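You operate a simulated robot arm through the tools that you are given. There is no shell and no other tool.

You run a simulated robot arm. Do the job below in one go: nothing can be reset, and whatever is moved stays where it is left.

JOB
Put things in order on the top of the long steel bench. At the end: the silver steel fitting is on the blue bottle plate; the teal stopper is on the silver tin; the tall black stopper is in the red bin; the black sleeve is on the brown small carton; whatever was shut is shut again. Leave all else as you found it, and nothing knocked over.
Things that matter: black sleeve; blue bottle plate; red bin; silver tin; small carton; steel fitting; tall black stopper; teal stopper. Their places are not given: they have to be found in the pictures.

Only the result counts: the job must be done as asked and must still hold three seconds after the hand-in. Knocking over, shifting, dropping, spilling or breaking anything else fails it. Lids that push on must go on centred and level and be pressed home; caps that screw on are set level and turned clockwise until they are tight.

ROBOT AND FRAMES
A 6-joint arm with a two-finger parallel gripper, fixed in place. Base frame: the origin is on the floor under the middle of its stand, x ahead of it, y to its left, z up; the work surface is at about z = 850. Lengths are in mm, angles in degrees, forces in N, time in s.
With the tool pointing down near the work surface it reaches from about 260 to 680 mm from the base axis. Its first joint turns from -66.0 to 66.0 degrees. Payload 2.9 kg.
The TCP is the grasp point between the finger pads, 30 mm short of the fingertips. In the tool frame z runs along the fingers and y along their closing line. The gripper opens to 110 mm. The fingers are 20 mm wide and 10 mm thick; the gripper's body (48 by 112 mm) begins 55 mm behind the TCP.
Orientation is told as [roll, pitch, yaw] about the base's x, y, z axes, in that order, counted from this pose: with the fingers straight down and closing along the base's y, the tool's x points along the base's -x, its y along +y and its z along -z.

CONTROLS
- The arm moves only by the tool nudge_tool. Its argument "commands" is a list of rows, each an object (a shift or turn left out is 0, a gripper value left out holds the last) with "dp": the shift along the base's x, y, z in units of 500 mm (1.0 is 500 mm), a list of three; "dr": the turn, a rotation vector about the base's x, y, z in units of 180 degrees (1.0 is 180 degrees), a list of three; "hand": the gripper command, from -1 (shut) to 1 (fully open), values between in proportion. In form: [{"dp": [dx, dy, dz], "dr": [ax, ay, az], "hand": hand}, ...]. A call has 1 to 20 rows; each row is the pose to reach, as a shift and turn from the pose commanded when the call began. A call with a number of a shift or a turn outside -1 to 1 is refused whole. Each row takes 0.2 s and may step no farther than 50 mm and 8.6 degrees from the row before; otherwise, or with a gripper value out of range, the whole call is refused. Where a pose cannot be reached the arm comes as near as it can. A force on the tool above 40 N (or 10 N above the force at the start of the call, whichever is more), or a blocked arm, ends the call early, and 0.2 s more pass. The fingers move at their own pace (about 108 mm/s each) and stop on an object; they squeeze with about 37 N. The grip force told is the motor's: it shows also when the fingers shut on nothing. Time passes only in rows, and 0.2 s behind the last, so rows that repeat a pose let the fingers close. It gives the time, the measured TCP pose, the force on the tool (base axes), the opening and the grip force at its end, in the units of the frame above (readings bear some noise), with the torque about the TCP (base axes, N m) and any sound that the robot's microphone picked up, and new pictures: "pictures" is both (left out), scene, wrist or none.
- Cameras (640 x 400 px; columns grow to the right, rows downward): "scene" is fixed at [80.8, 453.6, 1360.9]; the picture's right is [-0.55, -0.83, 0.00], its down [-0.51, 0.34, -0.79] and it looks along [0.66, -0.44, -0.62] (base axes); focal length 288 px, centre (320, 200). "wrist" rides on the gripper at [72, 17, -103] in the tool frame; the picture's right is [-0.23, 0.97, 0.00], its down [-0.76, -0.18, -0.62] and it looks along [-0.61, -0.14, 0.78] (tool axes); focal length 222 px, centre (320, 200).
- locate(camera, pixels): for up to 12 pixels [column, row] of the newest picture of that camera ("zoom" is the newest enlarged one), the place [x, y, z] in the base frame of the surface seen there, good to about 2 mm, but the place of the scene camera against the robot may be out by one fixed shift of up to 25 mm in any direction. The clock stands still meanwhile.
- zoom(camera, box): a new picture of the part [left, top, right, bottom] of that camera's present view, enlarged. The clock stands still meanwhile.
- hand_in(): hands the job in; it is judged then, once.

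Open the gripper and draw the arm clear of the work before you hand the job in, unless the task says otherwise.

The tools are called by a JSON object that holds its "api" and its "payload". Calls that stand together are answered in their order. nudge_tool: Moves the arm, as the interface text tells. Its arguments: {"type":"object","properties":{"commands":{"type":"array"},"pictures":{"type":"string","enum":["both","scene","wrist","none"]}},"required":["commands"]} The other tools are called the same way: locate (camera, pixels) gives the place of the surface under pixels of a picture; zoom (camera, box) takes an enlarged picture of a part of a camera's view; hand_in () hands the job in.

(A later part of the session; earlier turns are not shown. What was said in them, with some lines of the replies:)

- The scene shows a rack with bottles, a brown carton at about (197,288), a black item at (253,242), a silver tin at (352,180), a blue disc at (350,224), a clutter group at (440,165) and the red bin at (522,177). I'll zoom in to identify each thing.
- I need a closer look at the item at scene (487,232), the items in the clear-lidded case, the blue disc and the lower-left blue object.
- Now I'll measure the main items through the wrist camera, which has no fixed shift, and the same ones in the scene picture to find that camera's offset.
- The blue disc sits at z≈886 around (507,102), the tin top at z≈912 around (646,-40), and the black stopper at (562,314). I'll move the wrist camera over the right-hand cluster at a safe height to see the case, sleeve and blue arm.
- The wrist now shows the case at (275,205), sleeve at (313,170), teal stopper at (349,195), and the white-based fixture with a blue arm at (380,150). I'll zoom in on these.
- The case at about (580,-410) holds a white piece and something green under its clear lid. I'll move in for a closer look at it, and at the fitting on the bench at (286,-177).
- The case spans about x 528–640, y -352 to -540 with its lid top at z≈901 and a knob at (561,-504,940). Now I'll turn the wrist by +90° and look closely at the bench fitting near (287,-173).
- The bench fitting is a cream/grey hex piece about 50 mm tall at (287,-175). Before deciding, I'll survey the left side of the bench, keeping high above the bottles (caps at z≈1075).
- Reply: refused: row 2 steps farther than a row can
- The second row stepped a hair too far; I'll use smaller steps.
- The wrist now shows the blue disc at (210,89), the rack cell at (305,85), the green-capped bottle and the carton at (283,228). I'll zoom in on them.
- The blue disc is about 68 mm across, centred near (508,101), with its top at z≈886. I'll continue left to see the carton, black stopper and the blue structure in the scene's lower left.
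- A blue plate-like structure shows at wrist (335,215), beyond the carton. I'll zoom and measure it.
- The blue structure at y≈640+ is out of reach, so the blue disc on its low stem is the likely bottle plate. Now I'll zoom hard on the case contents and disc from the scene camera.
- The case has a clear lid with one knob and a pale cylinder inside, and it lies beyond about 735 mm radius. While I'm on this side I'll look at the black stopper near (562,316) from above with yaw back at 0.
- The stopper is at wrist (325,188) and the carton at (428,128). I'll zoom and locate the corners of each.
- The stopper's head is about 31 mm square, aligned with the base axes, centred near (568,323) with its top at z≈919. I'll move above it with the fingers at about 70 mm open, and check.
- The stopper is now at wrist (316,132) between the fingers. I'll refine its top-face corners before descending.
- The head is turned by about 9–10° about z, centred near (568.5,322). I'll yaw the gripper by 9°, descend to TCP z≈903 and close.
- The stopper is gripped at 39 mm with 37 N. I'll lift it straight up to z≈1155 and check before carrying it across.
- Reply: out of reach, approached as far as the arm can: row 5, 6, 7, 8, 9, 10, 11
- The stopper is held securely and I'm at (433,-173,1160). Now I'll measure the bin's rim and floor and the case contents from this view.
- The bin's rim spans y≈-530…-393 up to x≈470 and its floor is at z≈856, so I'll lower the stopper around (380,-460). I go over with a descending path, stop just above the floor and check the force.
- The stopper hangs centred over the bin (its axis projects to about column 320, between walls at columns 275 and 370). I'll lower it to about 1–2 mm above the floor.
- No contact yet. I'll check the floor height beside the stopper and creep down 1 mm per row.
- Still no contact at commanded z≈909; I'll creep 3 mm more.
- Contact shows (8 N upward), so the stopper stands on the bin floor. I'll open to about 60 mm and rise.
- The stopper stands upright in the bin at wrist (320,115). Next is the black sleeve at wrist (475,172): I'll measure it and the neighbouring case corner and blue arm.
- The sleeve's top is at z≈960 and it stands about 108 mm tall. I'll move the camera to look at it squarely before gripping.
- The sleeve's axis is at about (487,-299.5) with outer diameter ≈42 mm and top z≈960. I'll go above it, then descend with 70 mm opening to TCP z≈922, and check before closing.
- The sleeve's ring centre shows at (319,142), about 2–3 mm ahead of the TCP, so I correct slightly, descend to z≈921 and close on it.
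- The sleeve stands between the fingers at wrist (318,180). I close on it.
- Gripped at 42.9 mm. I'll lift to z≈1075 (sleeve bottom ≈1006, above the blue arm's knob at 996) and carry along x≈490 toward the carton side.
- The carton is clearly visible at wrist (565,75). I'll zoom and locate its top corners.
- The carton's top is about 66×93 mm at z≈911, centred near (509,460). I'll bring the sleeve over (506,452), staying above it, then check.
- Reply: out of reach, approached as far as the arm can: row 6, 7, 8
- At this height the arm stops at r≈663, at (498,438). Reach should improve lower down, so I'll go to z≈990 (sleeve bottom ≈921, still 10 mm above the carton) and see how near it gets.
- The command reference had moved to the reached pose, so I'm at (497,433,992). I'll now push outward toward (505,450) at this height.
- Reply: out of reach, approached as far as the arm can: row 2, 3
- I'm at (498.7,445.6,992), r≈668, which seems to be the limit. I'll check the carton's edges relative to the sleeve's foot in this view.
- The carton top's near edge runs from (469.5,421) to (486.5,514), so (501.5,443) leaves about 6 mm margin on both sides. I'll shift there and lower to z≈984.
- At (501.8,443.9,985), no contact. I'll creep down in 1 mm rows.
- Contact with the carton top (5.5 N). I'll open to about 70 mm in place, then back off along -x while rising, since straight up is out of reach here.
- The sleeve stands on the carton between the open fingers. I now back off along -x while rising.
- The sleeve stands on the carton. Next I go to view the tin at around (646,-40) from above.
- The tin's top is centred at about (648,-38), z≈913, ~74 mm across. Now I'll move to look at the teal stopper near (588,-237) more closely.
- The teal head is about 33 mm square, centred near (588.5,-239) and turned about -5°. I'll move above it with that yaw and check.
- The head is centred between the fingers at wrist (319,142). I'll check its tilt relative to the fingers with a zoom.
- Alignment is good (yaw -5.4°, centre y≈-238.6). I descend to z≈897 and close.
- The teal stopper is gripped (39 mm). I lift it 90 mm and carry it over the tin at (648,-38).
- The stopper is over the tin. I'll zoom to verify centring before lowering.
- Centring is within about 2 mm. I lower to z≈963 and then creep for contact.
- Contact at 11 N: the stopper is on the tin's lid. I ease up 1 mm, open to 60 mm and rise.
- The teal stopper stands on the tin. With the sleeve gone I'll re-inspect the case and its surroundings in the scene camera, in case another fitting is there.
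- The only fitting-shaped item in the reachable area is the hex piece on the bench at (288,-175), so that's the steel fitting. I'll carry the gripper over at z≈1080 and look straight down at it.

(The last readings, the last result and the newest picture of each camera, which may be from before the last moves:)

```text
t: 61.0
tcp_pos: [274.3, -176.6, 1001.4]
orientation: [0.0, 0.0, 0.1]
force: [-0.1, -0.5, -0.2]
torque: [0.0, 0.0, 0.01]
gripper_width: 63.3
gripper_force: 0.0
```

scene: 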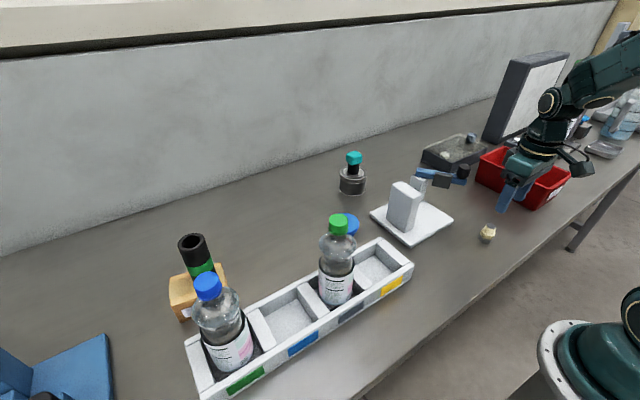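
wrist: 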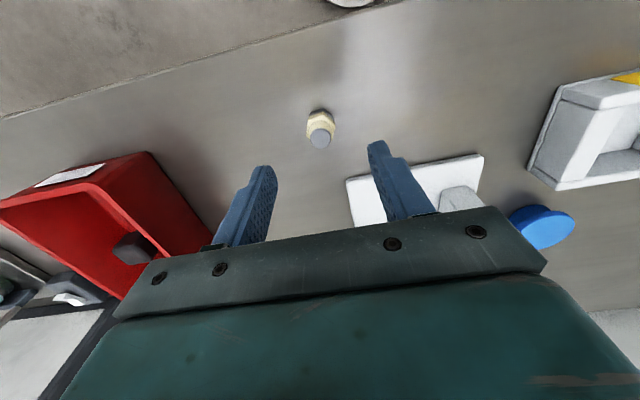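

The fitting is at wrist (321,127), between the fingers. I'll zoom to read the hex orientation and locate its axis.

{"api": "zoom", "payload": {"camera": "wrist", "box": [295, 100, 347, 155]}}

{"api": "locate", "payload": {"camera": "wrist", "pixels": [[321, 138], [321, 131], [313, 138], [330, 138], [321, 146], [308, 122], [333, 122], [320, 112], [335, 130], [308, 132]]}}

```text
7.27 times, centred on (321, 128) of wrist
```

zoom: 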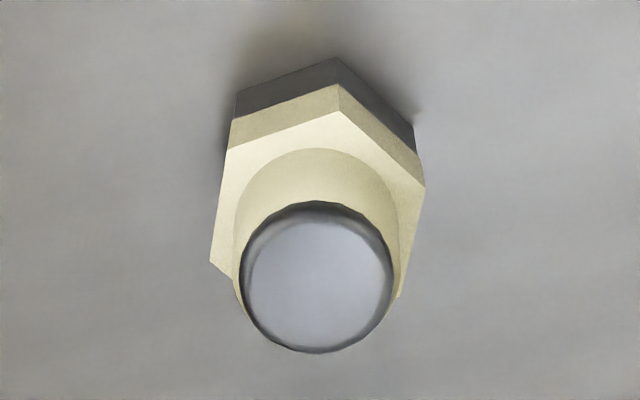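

```text
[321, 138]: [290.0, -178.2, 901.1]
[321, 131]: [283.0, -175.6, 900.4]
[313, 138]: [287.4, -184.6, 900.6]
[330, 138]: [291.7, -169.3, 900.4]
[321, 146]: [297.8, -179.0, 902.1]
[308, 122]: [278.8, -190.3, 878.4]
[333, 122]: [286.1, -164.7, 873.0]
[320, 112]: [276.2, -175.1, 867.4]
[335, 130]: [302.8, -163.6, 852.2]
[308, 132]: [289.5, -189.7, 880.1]
```

The hex centre computes to about (289.5,-178.5), 28 mm across flats, with a flat pair facing 66°, so I'll yaw -24°. I rotate, come down to z≈945 and check.

{"api": "nudge_tool", "payload": {"commands": [{"dp": [0.01, -0.002, 0], "dr": [0, 0, -0.044], "hand": 0.15}, {"dp": [0.02, -0.003, 0], "dr": [0, 0, -0.088], "hand": 0.15}, {"dp": [0.03, -0.004, -0.03], "dr": [0, 0, -0.1333], "hand": 0.15}, {"dp": [0.03, -0.004, -0.08], "dr": [0, 0, -0.1333], "hand": 0.15}, {"dp": [0.03, -0.004, -0.11], "dr": [0, 0, -0.1333], "hand": 0.15}, {"dp": [0.03, -0.004, -0.11], "dr": [0, 0, -0.1333], "hand": 0.15}], "pictures": "wrist"}}

```text
t: 62.4
tcp_pos: [290.1, -177.6, 945.1]
orientation: [0.0, 0.0, -24.0]
force: [0.2, 0.0, 0.5]
torque: [-0.03, -0.03, 0.0]
gripper_width: 63.4
gripper_force: 0.1
```

wrist: 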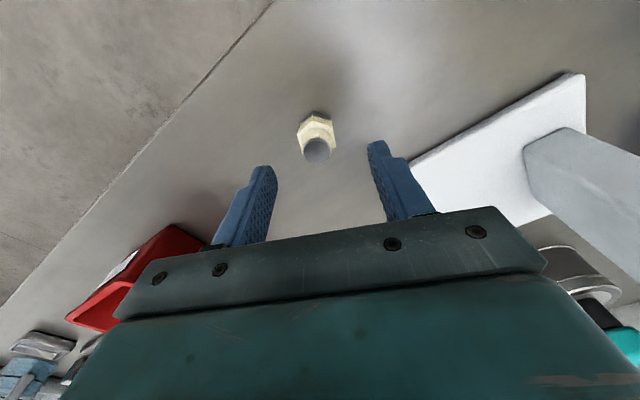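

{"api": "zoom", "payload": {"camera": "wrist", "box": [270, 95, 370, 185]}}

{"api": "locate", "payload": {"camera": "wrist", "pixels": [[316, 150], [303, 150], [329, 148], [317, 138], [317, 162], [300, 135], [334, 130]]}}

```text
4.44 times, centred on (320, 140) of wrist
```

zoom: 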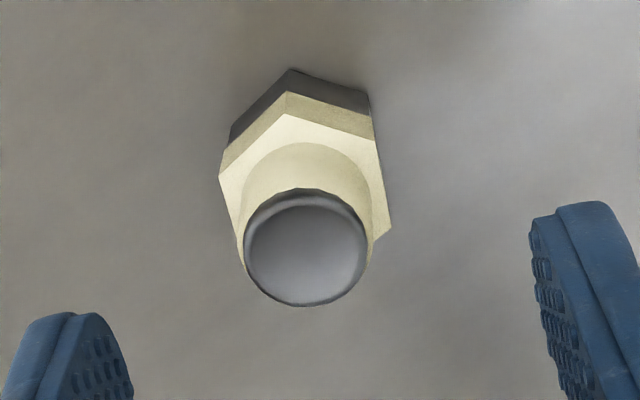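

```text
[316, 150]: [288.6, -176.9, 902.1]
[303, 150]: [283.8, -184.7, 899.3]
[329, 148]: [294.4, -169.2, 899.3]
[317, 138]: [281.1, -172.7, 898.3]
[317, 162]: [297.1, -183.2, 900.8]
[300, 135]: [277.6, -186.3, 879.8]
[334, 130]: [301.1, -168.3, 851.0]
```

The hex flats are parallel to the finger pads and the fitting sits about 1–2 mm back of the TCP. I adjust, descend to z≈888 and close.

{"api": "nudge_tool", "payload": {"commands": [{"dp": [-0.003, 0, -0.04], "hand": 0.15}, {"dp": [-0.003, 0, -0.08], "hand": 0.15}, {"dp": [-0.003, 0, -0.105], "hand": 0.15}, {"dp": [-0.003, 0, -0.114], "hand": 0.15}, {"dp": [-0.003, 0, -0.114], "hand": 0.15}, {"dp": [-0.003, 0, -0.114], "hand": -0.2}, {"dp": [-0.003, 0, -0.114], "hand": -1}, {"dp": [-0.003, 0, -0.114], "hand": -1}, {"dp": [-0.003, 0, -0.114], "hand": -1}, {"dp": [-0.003, 0, -0.114], "hand": -1}], "pictures": "wrist"}}

```text
t: 64.6
tcp_pos: [289.8, -177.1, 887.2]
orientation: [0.0, 0.0, -24.0]
force: [-0.5, -0.4, -0.2]
torque: [0.02, -0.01, -0.01]
gripper_width: 27.0
gripper_force: 36.5
```

wrist: 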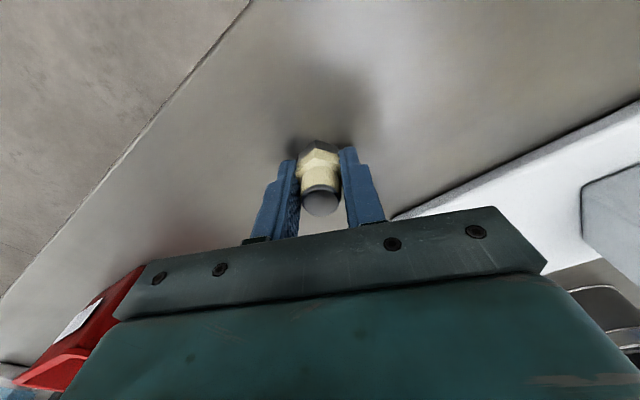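

The fitting is gripped at 27 mm. I lift to z≈1070 and carry it over the blue plate at about (508.5,101.5), also turning the yaw back to 0.

{"api": "nudge_tool", "payload": {"commands": [{"dp": [0, 0, 0.04], "hand": -1}, {"dp": [0, 0, 0.12], "hand": -1}, {"dp": [0, 0, 0.21], "hand": -1}, {"dp": [0, 0, 0.3], "hand": -1}, {"dp": [0, 0, 0.365], "hand": -1}, {"dp": [0.055, 0.07, 0.365], "dr": [0, 0, 0.03], "hand": -1}, {"dp": [0.11, 0.14, 0.365], "dr": [0, 0, 0.06], "hand": -1}, {"dp": [0.165, 0.21, 0.365], "dr": [0, 0, 0.09], "hand": -1}, {"dp": [0.22, 0.28, 0.365], "dr": [0, 0, 0.12], "hand": -1}, {"dp": [0.275, 0.35, 0.365], "dr": [0, 0, 0.1333], "hand": -1}, {"dp": [0.33, 0.42, 0.365], "dr": [0, 0, 0.1333], "hand": -1}, {"dp": [0.385, 0.49, 0.355], "dr": [0, 0, 0.1333], "hand": -1}, {"dp": [0.439, 0.557, 0.33], "dr": [0, 0, 0.1333], "hand": -1}, {"dp": [0.439, 0.557, 0.25], "dr": [0, 0, 0.1333], "hand": -1}, {"dp": [0.439, 0.557, 0.2], "dr": [0, 0, 0.1333], "hand": -1}, {"dp": [0.439, 0.557, 0.2], "dr": [0, 0, 0.1333], "hand": -1}], "pictures": "both"}}

```text
t: 68.0
tcp_pos: [510.4, 100.1, 987.7]
orientation: [0.0, 0.0, 0.1]
force: [0.5, -0.4, -0.7]
torque: [0.02, -0.03, 0.03]
gripper_width: 26.8
gripper_force: 36.9
```

scene: 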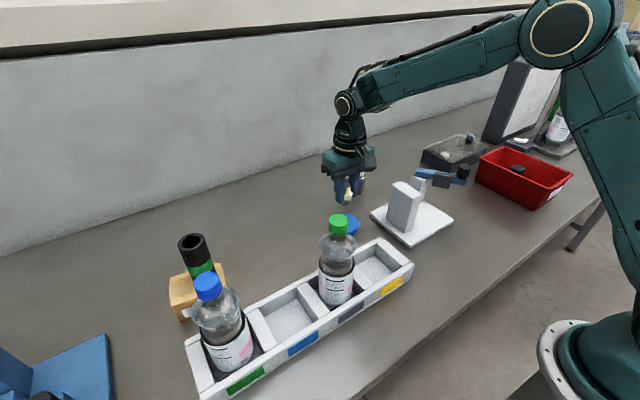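
wrist: 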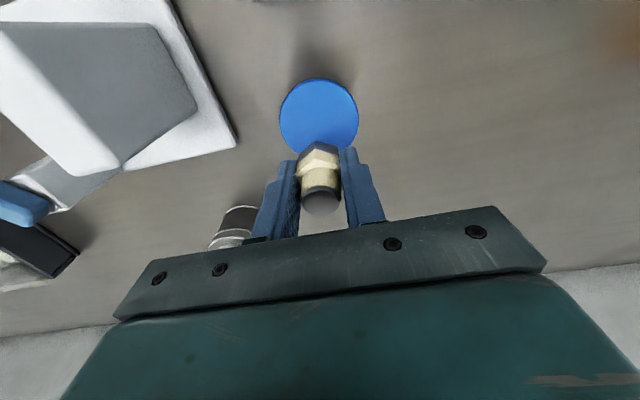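

{"api": "zoom", "payload": {"camera": "wrist", "box": [265, 70, 375, 160]}}

{"api": "locate", "payload": {"camera": "wrist", "pixels": [[319, 82], [281, 118], [357, 112], [300, 90], [340, 90], [288, 140], [352, 135], [320, 110], [320, 135], [285, 102], [355, 100]]}}

```text
4.44 times, centred on (320, 115) of wrist
```

zoom: 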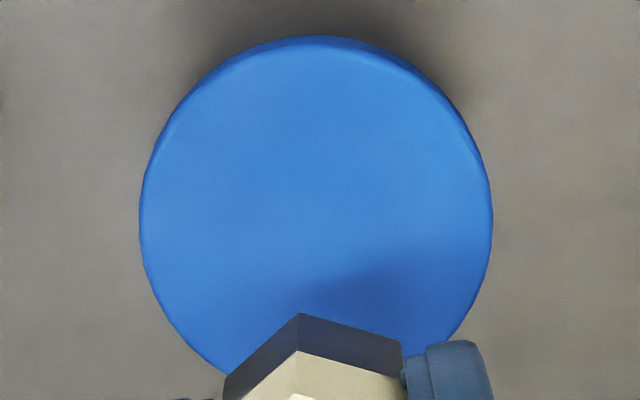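

```text
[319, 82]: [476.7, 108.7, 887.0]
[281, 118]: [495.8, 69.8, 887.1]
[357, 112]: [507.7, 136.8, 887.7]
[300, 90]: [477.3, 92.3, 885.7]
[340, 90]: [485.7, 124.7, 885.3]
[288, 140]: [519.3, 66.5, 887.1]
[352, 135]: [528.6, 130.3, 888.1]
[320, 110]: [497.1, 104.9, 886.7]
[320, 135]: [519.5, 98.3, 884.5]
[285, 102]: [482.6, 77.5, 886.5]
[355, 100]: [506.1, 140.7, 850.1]
```

The plate's top (z≈886.7) is centred at about (509.5,101), matching the TCP. I lower to about z≈927 and then creep.

{"api": "nudge_tool", "payload": {"commands": [{"dp": [0.001, 0, -0.05], "hand": -1}, {"dp": [0.001, 0, -0.09], "hand": -1}, {"dp": [0.001, 0, -0.115], "hand": -1}, {"dp": [0.001, 0, -0.122], "hand": -1}, {"dp": [0.001, 0, -0.122], "hand": -1}], "pictures": "wrist"}}

```text
t: 69.2
tcp_pos: [509.8, 101.1, 928.1]
orientation: [0.1, 0.0, -0.1]
force: [-0.5, -0.1, -1.0]
torque: [0.0, 0.01, 0.03]
gripper_width: 27.0
gripper_force: 36.7
```

wrist: 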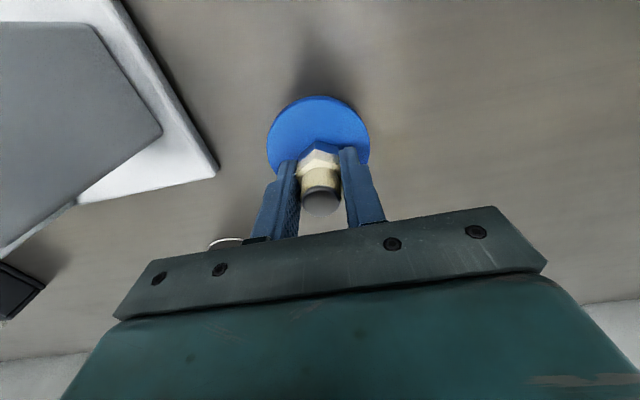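

The fitting hovers centred over the plate. I creep down in 1 mm rows.

{"api": "nudge_tool", "payload": {"commands": [{"dp": [0, 0, -0.002], "hand": -1}, {"dp": [0, 0, -0.004], "hand": -1}, {"dp": [0, 0, -0.006], "hand": -1}], "pictures": "none"}}

```text
t: 70.0
tcp_pos: [508.7, 100.7, 925.8]
orientation: [0.1, 0.1, 0.0]
force: [0.1, 0.0, -0.8]
torque: [0.0, -0.02, 0.0]
gripper_width: 26.8
gripper_force: 37.2
```

{"api": "nudge_tool", "payload": {"commands": [{"dp": [0, 0, -0.002], "hand": -1}, {"dp": [0, 0, -0.004], "hand": -1}], "pictures": "none"}}

```text
t: 70.6
tcp_pos: [509.4, 100.3, 924.1]
orientation: [-0.1, 0.0, 0.0]
force: [0.2, 0.7, 0.2]
torque: [-0.02, 0.01, 0.01]
gripper_width: 26.8
gripper_force: 37.2
```

{"api": "nudge_tool", "payload": {"commands": [{"dp": [0, 0, -0.002], "hand": -1}, {"dp": [0, 0, -0.003], "hand": -1}], "pictures": "wrist"}}

```text
t: 71.2
tcp_pos: [510.0, 100.8, 923.7]
orientation: [0.1, -0.1, 0.0]
force: [-5.4, 1.0, 18.3]
torque: [0.03, 0.28, -0.01]
gripper_width: 26.8
gripper_force: 37.4
```

wrist: 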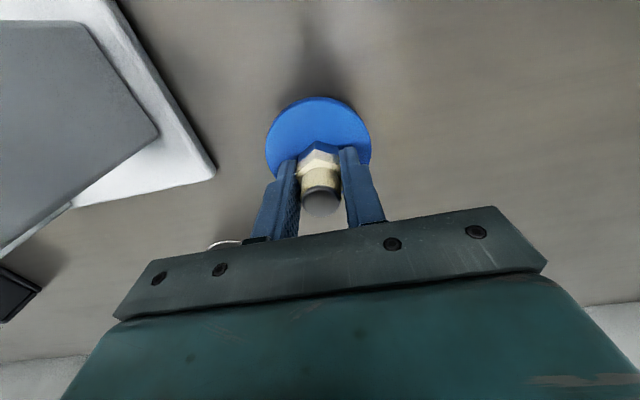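

Firm contact (18 N). I ease up about 1 mm, open to 50 mm and rise straight.

{"api": "nudge_tool", "payload": {"commands": [{"dp": [0, 0, 0.002], "hand": -1}, {"dp": [0, 0, 0.002], "hand": -0.4}, {"dp": [0, 0, 0.002], "hand": -0.2}, {"dp": [0, 0, 0.002], "hand": -0.09}, {"dp": [0, 0, 0.002], "hand": -0.09}, {"dp": [0, 0, 0.04], "hand": -0.09}, {"dp": [0, 0, 0.11], "hand": -0.09}, {"dp": [0, 0, 0.19], "hand": -0.09}, {"dp": [0, 0, 0.25], "hand": -0.09}, {"dp": [0, 0, 0.25], "hand": -0.09}], "pictures": "both"}}

```text
t: 73.4
tcp_pos: [510.1, 99.3, 1049.1]
orientation: [0.0, 0.0, 0.1]
force: [-0.1, 0.6, 0.7]
torque: [-0.02, 0.01, -0.03]
gripper_width: 50.1
gripper_force: 0.0
```

scene: 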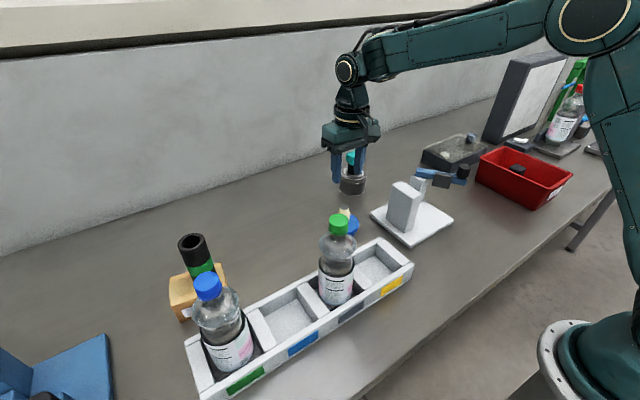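
wrist: 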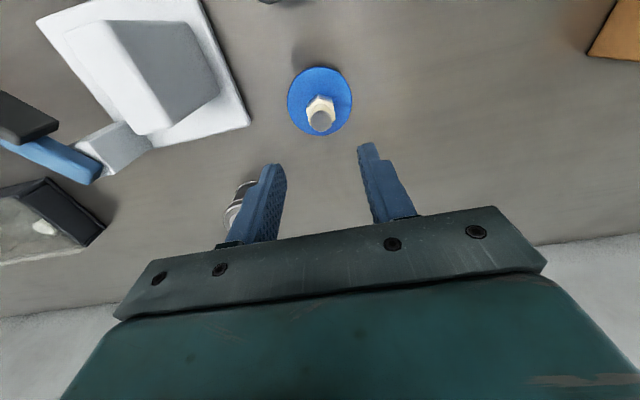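

The fitting stands centred on the blue plate at wrist (320,105). I'll withdraw the arm to its high starting area with the gripper open, then check everything.

{"api": "nudge_tool", "payload": {"commands": [{"dp": [-0.02, -0.01, 0.06], "hand": 0.3}, {"dp": [-0.06, -0.04, 0.12], "hand": 0.6}, {"dp": [-0.1, -0.08, 0.18], "hand": 1}, {"dp": [-0.15, -0.12, 0.23], "hand": 1}, {"dp": [-0.2, -0.17, 0.27], "hand": 1}, {"dp": [-0.237, -0.2, 0.28], "hand": 1}, {"dp": [-0.237, -0.2, 0.28], "hand": 1}, {"dp": [-0.237, -0.2, 0.28], "hand": 1}], "pictures": "both"}}

```text
t: 75.2
tcp_pos: [391.7, 1.7, 1187.3]
orientation: [0.1, -0.1, 0.0]
force: [-0.6, -0.1, -1.0]
torque: [0.0, -0.02, 0.0]
gripper_width: 110.0
gripper_force: 0.2
```

scene: 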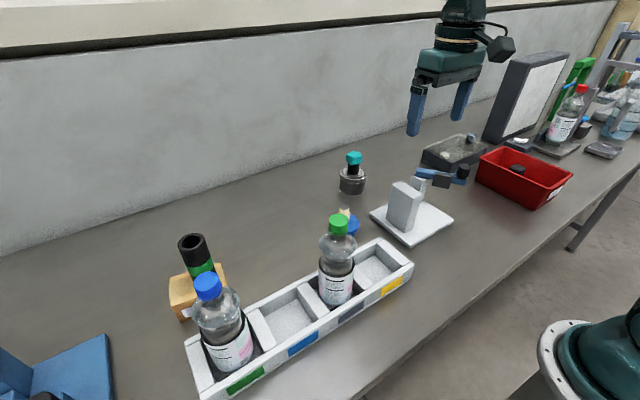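
wrist: 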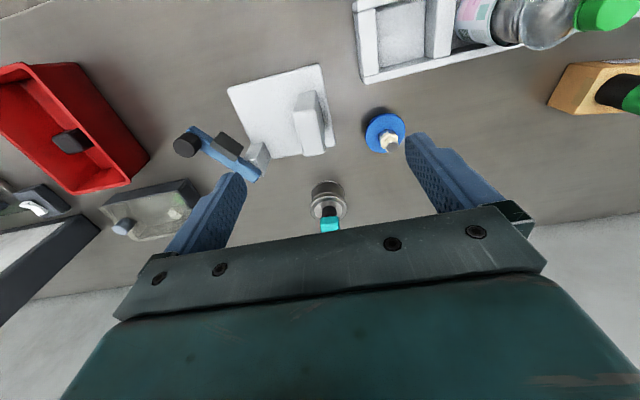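

{"api": "zoom", "payload": {"camera": "scene", "box": [320, 140, 400, 250]}}

{"api": "zoom", "payload": {"camera": "scene", "box": [470, 140, 580, 215]}}

{"api": "zoom", "payload": {"camera": "scene", "box": [150, 225, 260, 330]}}

{"api": "zoom", "payload": {"camera": "wrist", "box": [95, 160, 215, 245]}}

{"api": "zoom", "payload": {"camera": "scene", "box": [560, 20, 640, 160]}}

```text
3.64 times, centred on (360, 195) of scene
```

zoom: 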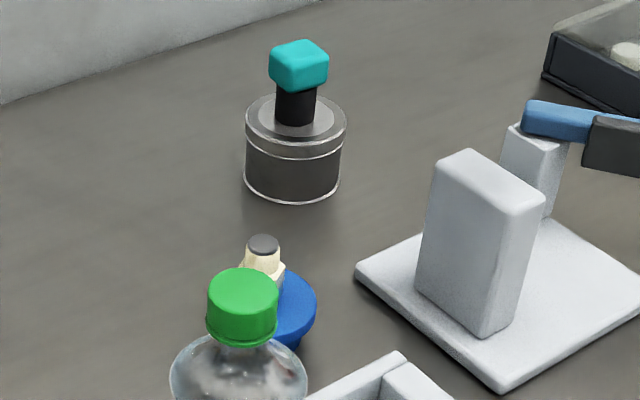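

```text
5.33 times, centred on (525, 178) of scene
```

zoom: 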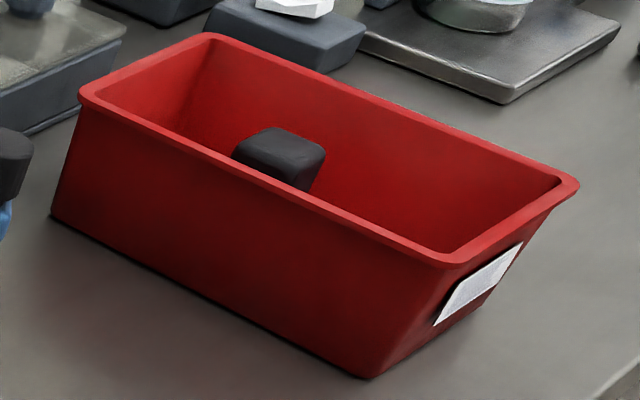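

```text
3.81 times, centred on (205, 278) of scene
```

zoom: 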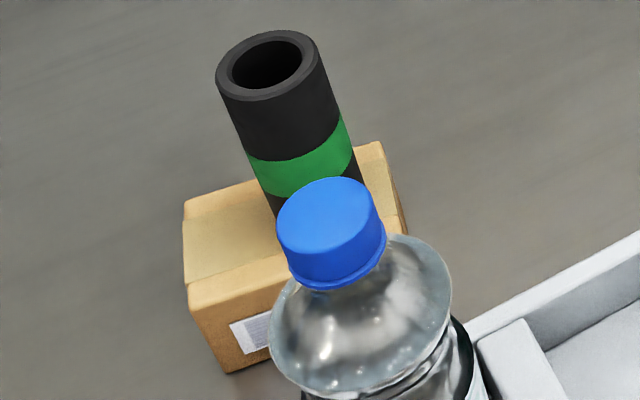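

```text
4.71 times, centred on (155, 202) of wrist
```

zoom: 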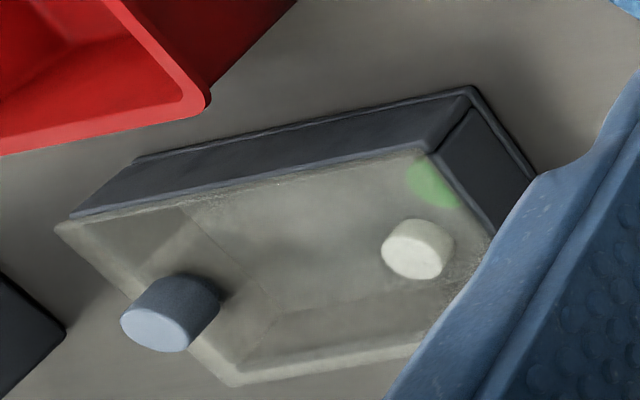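

```text
2.86 times, centred on (600, 90) of scene
```

zoom: 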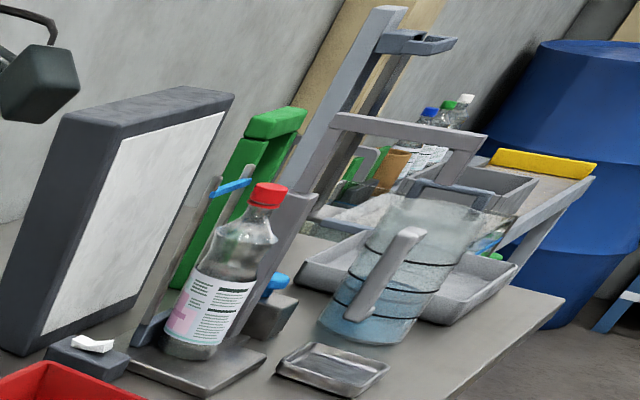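

All four moves look right: the fitting on the blue plate, the teal stopper on the tin, the black stopper upright in the bin, and the sleeve on the carton. Before handing in, I want a closer look at the pale piece in the shut case, to be sure it isn't a second, truly silver fitting.

{"api": "nudge_tool", "payload": {"commands": [{"dp": [0.03, -0.07, -0.02], "dr": [0, 0, -0.025], "hand": 0.3}, {"dp": [0.065, -0.145, -0.045], "dr": [0, 0, -0.05], "hand": 0.3}, {"dp": [0.1, -0.22, -0.07], "dr": [0, 0, -0.075], "hand": 0.3}, {"dp": [0.135, -0.295, -0.1], "dr": [0, 0, -0.1], "hand": 0.3}, {"dp": [0.17, -0.37, -0.13], "dr": [0, 0, -0.122], "hand": 0.3}, {"dp": [0.205, -0.445, -0.16], "dr": [0, 0, -0.122], "hand": 0.3}, {"dp": [0.24, -0.52, -0.19], "dr": [0, 0, -0.122], "hand": 0.3}, {"dp": [0.28, -0.58, -0.23], "dr": [0, 0, -0.122], "hand": 0.3}, {"dp": [0.315, -0.62, -0.28], "dr": [0, 0, -0.122], "hand": 0.3}, {"dp": [0.34, -0.64, -0.33], "dr": [0, 0, -0.122], "hand": 0.3}, {"dp": [0.34, -0.64, -0.35], "dr": [0, 0, -0.122], "hand": 0.3}, {"dp": [0.34, -0.64, -0.35], "dr": [0, 0, -0.122], "hand": 0.3}], "pictures": "wrist"}}

```text
t: 77.8
tcp_pos: [560.9, -319.5, 1010.9]
orientation: [0.0, 0.0, -22.1]
force: [0.4, -0.6, 0.4]
torque: [-0.01, -0.03, 0.01]
gripper_width: 71.3
gripper_force: 0.2
```

wrist: 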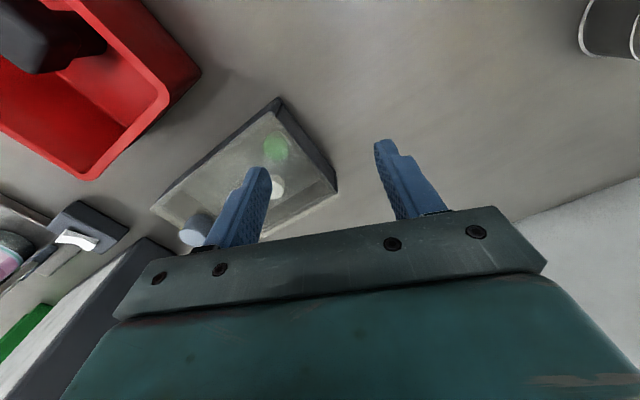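

The pale piece is half hidden by the left finger at (277,187). I shift about 50 mm left to bring it between the fingers.

{"api": "nudge_tool", "payload": {"commands": [{"dp": [-0.03, -0.045, 0], "hand": 0.3}, {"dp": [-0.06, -0.088, 0], "hand": 0.3}, {"dp": [-0.06, -0.088, 0], "hand": 0.3}], "pictures": "wrist"}}

```text
t: 78.6
tcp_pos: [530.9, -364.0, 1010.2]
orientation: [0.0, 0.0, -22.0]
force: [-0.2, 0.1, 0.2]
torque: [0.0, 0.01, -0.03]
gripper_width: 71.6
gripper_force: 0.0
```

wrist: 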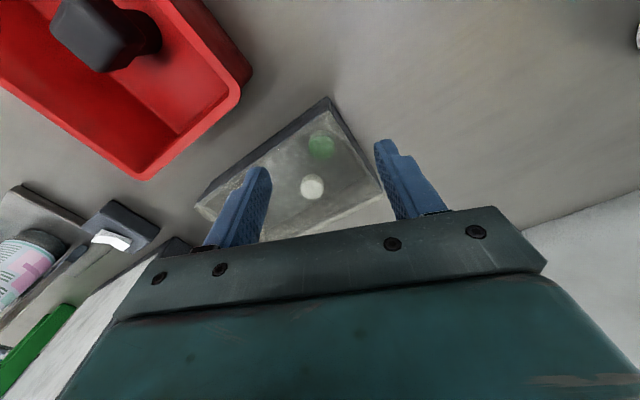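

{"api": "zoom", "payload": {"camera": "wrist", "box": [290, 120, 350, 210]}}

{"api": "zoom", "payload": {"camera": "wrist", "box": [190, 90, 390, 240]}}

{"api": "locate", "payload": {"camera": "wrist", "pixels": [[312, 188], [301, 188], [323, 186], [321, 146], [308, 146], [334, 145], [340, 180], [322, 165], [290, 195], [312, 176], [312, 199]]}}

```text
4.44 times, centred on (320, 165) of wrist
```

zoom: 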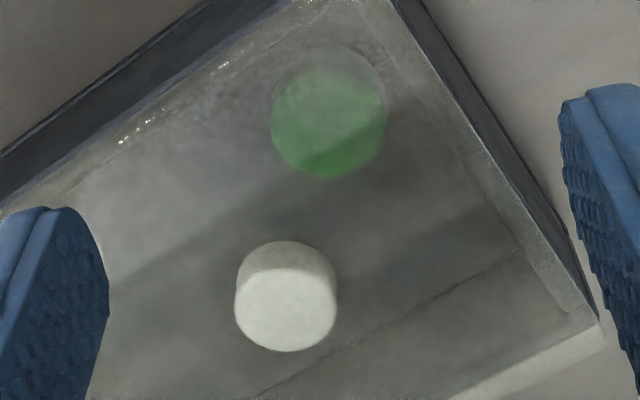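

```text
2.67 times, centred on (290, 165) of wrist
```

zoom: 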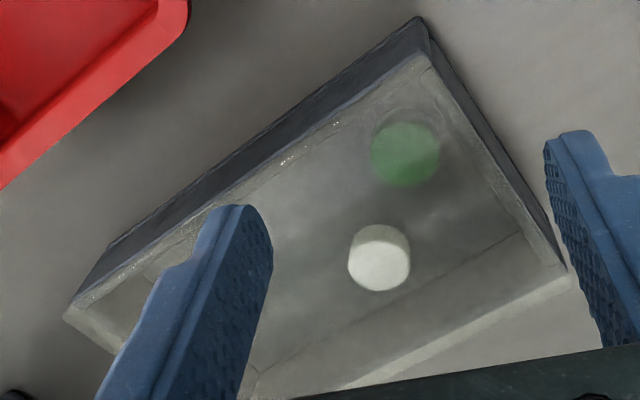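

```text
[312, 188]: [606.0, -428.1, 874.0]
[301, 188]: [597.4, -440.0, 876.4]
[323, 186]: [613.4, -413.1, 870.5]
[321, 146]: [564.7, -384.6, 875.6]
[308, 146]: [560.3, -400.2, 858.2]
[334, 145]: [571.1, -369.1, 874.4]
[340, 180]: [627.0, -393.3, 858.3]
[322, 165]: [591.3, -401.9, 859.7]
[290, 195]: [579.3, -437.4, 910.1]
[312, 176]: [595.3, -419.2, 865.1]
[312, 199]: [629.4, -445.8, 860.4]
```

The case holds only a plain white puck (≈17 mm tall) and a small green-bottomed piece, neither of them a steel fitting, so the hex piece was right and the case stays shut. I withdraw the arm back to the high start area.

{"api": "nudge_tool", "payload": {"commands": [{"dp": [-0.02, 0.03, 0.03], "dr": [0, 0, 0.02], "hand": 0.3}, {"dp": [-0.05, 0.09, 0.08], "dr": [0, 0, 0.045], "hand": 0.3}, {"dp": [-0.08, 0.16, 0.13], "dr": [0, 0, 0.07], "hand": 0.3}, {"dp": [-0.11, 0.23, 0.18], "dr": [0, 0, 0.1], "hand": 0.5}, {"dp": [-0.14, 0.31, 0.22], "dr": [0, 0, 0.122], "hand": 0.8}, {"dp": [-0.17, 0.39, 0.26], "dr": [0, 0, 0.122], "hand": 1}, {"dp": [-0.2, 0.47, 0.3], "dr": [0, 0, 0.122], "hand": 1}, {"dp": [-0.24, 0.55, 0.33], "dr": [0, 0, 0.122], "hand": 1}, {"dp": [-0.27, 0.63, 0.35], "dr": [0, 0, 0.122], "hand": 1}, {"dp": [-0.28, 0.71, 0.35], "dr": [0, 0, 0.122], "hand": 1}, {"dp": [-0.28, 0.728, 0.35], "dr": [0, 0, 0.122], "hand": 1}, {"dp": [-0.28, 0.728, 0.35], "dr": [0, 0, 0.122], "hand": 1}], "pictures": "both"}}

```text
t: 81.2
tcp_pos: [390.8, 0.9, 1184.4]
orientation: [-0.1, 0.0, -0.1]
force: [0.6, 0.3, 0.5]
torque: [-0.01, 0.01, 0.02]
gripper_width: 110.2
gripper_force: 0.2
```

scene: 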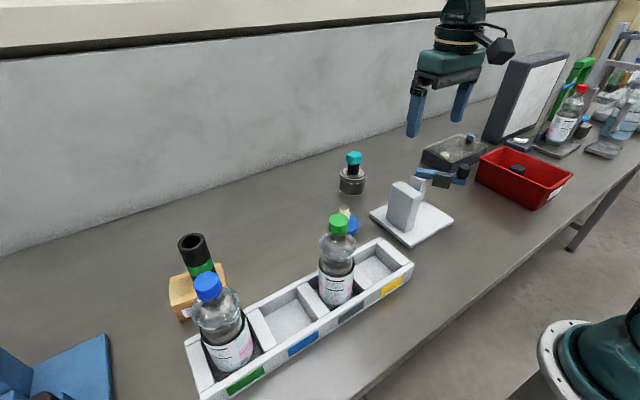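
wrist: 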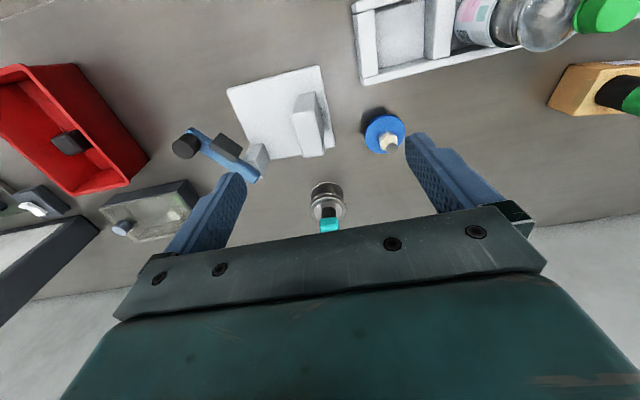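

The newest pictures show all four items in place: stopper in the bin at wrist (70,142), teal on the tin (329,222), fitting on the plate (387,138), sleeve on the carton (620,95). Nothing else has moved, and the arm is clear with the gripper open, so I hand in.

{"api": "hand_in", "payload": {}}

```text
The job is handed in.
```

I finished all four moves and handed the job in; I have not seen the judge's verdict. In the last pictures nothing else had shifted or fallen.

| Item | Where it is now |
|---|---|
| Steel fitting | Standing at the centre of the blue bottle plate |
| Teal stopper | Standing on the silver tin's lid |
| Tall black stopper | Upright in the red bin |
| Black sleeve | Upright on the brown carton, about 6 mm in from the nearest edges |

- **Sleeve:** it sits toward one end of the carton because the arm could not reach the carton's centre.
- **Fitting:** I took the hex piece on the bench to be the silver steel fitting, though it looks cream and dark grey rather than silver. It was the only fitting-shaped piece I found within reach.
- **Bottle plate:** I took the blue disc on a short stem to be the blue bottle plate, as no other blue plate was within reach.
- **Shut case:** I did not open anything. Through the clear lid of the case I saw only a white puck and a green piece, so I left it shut.
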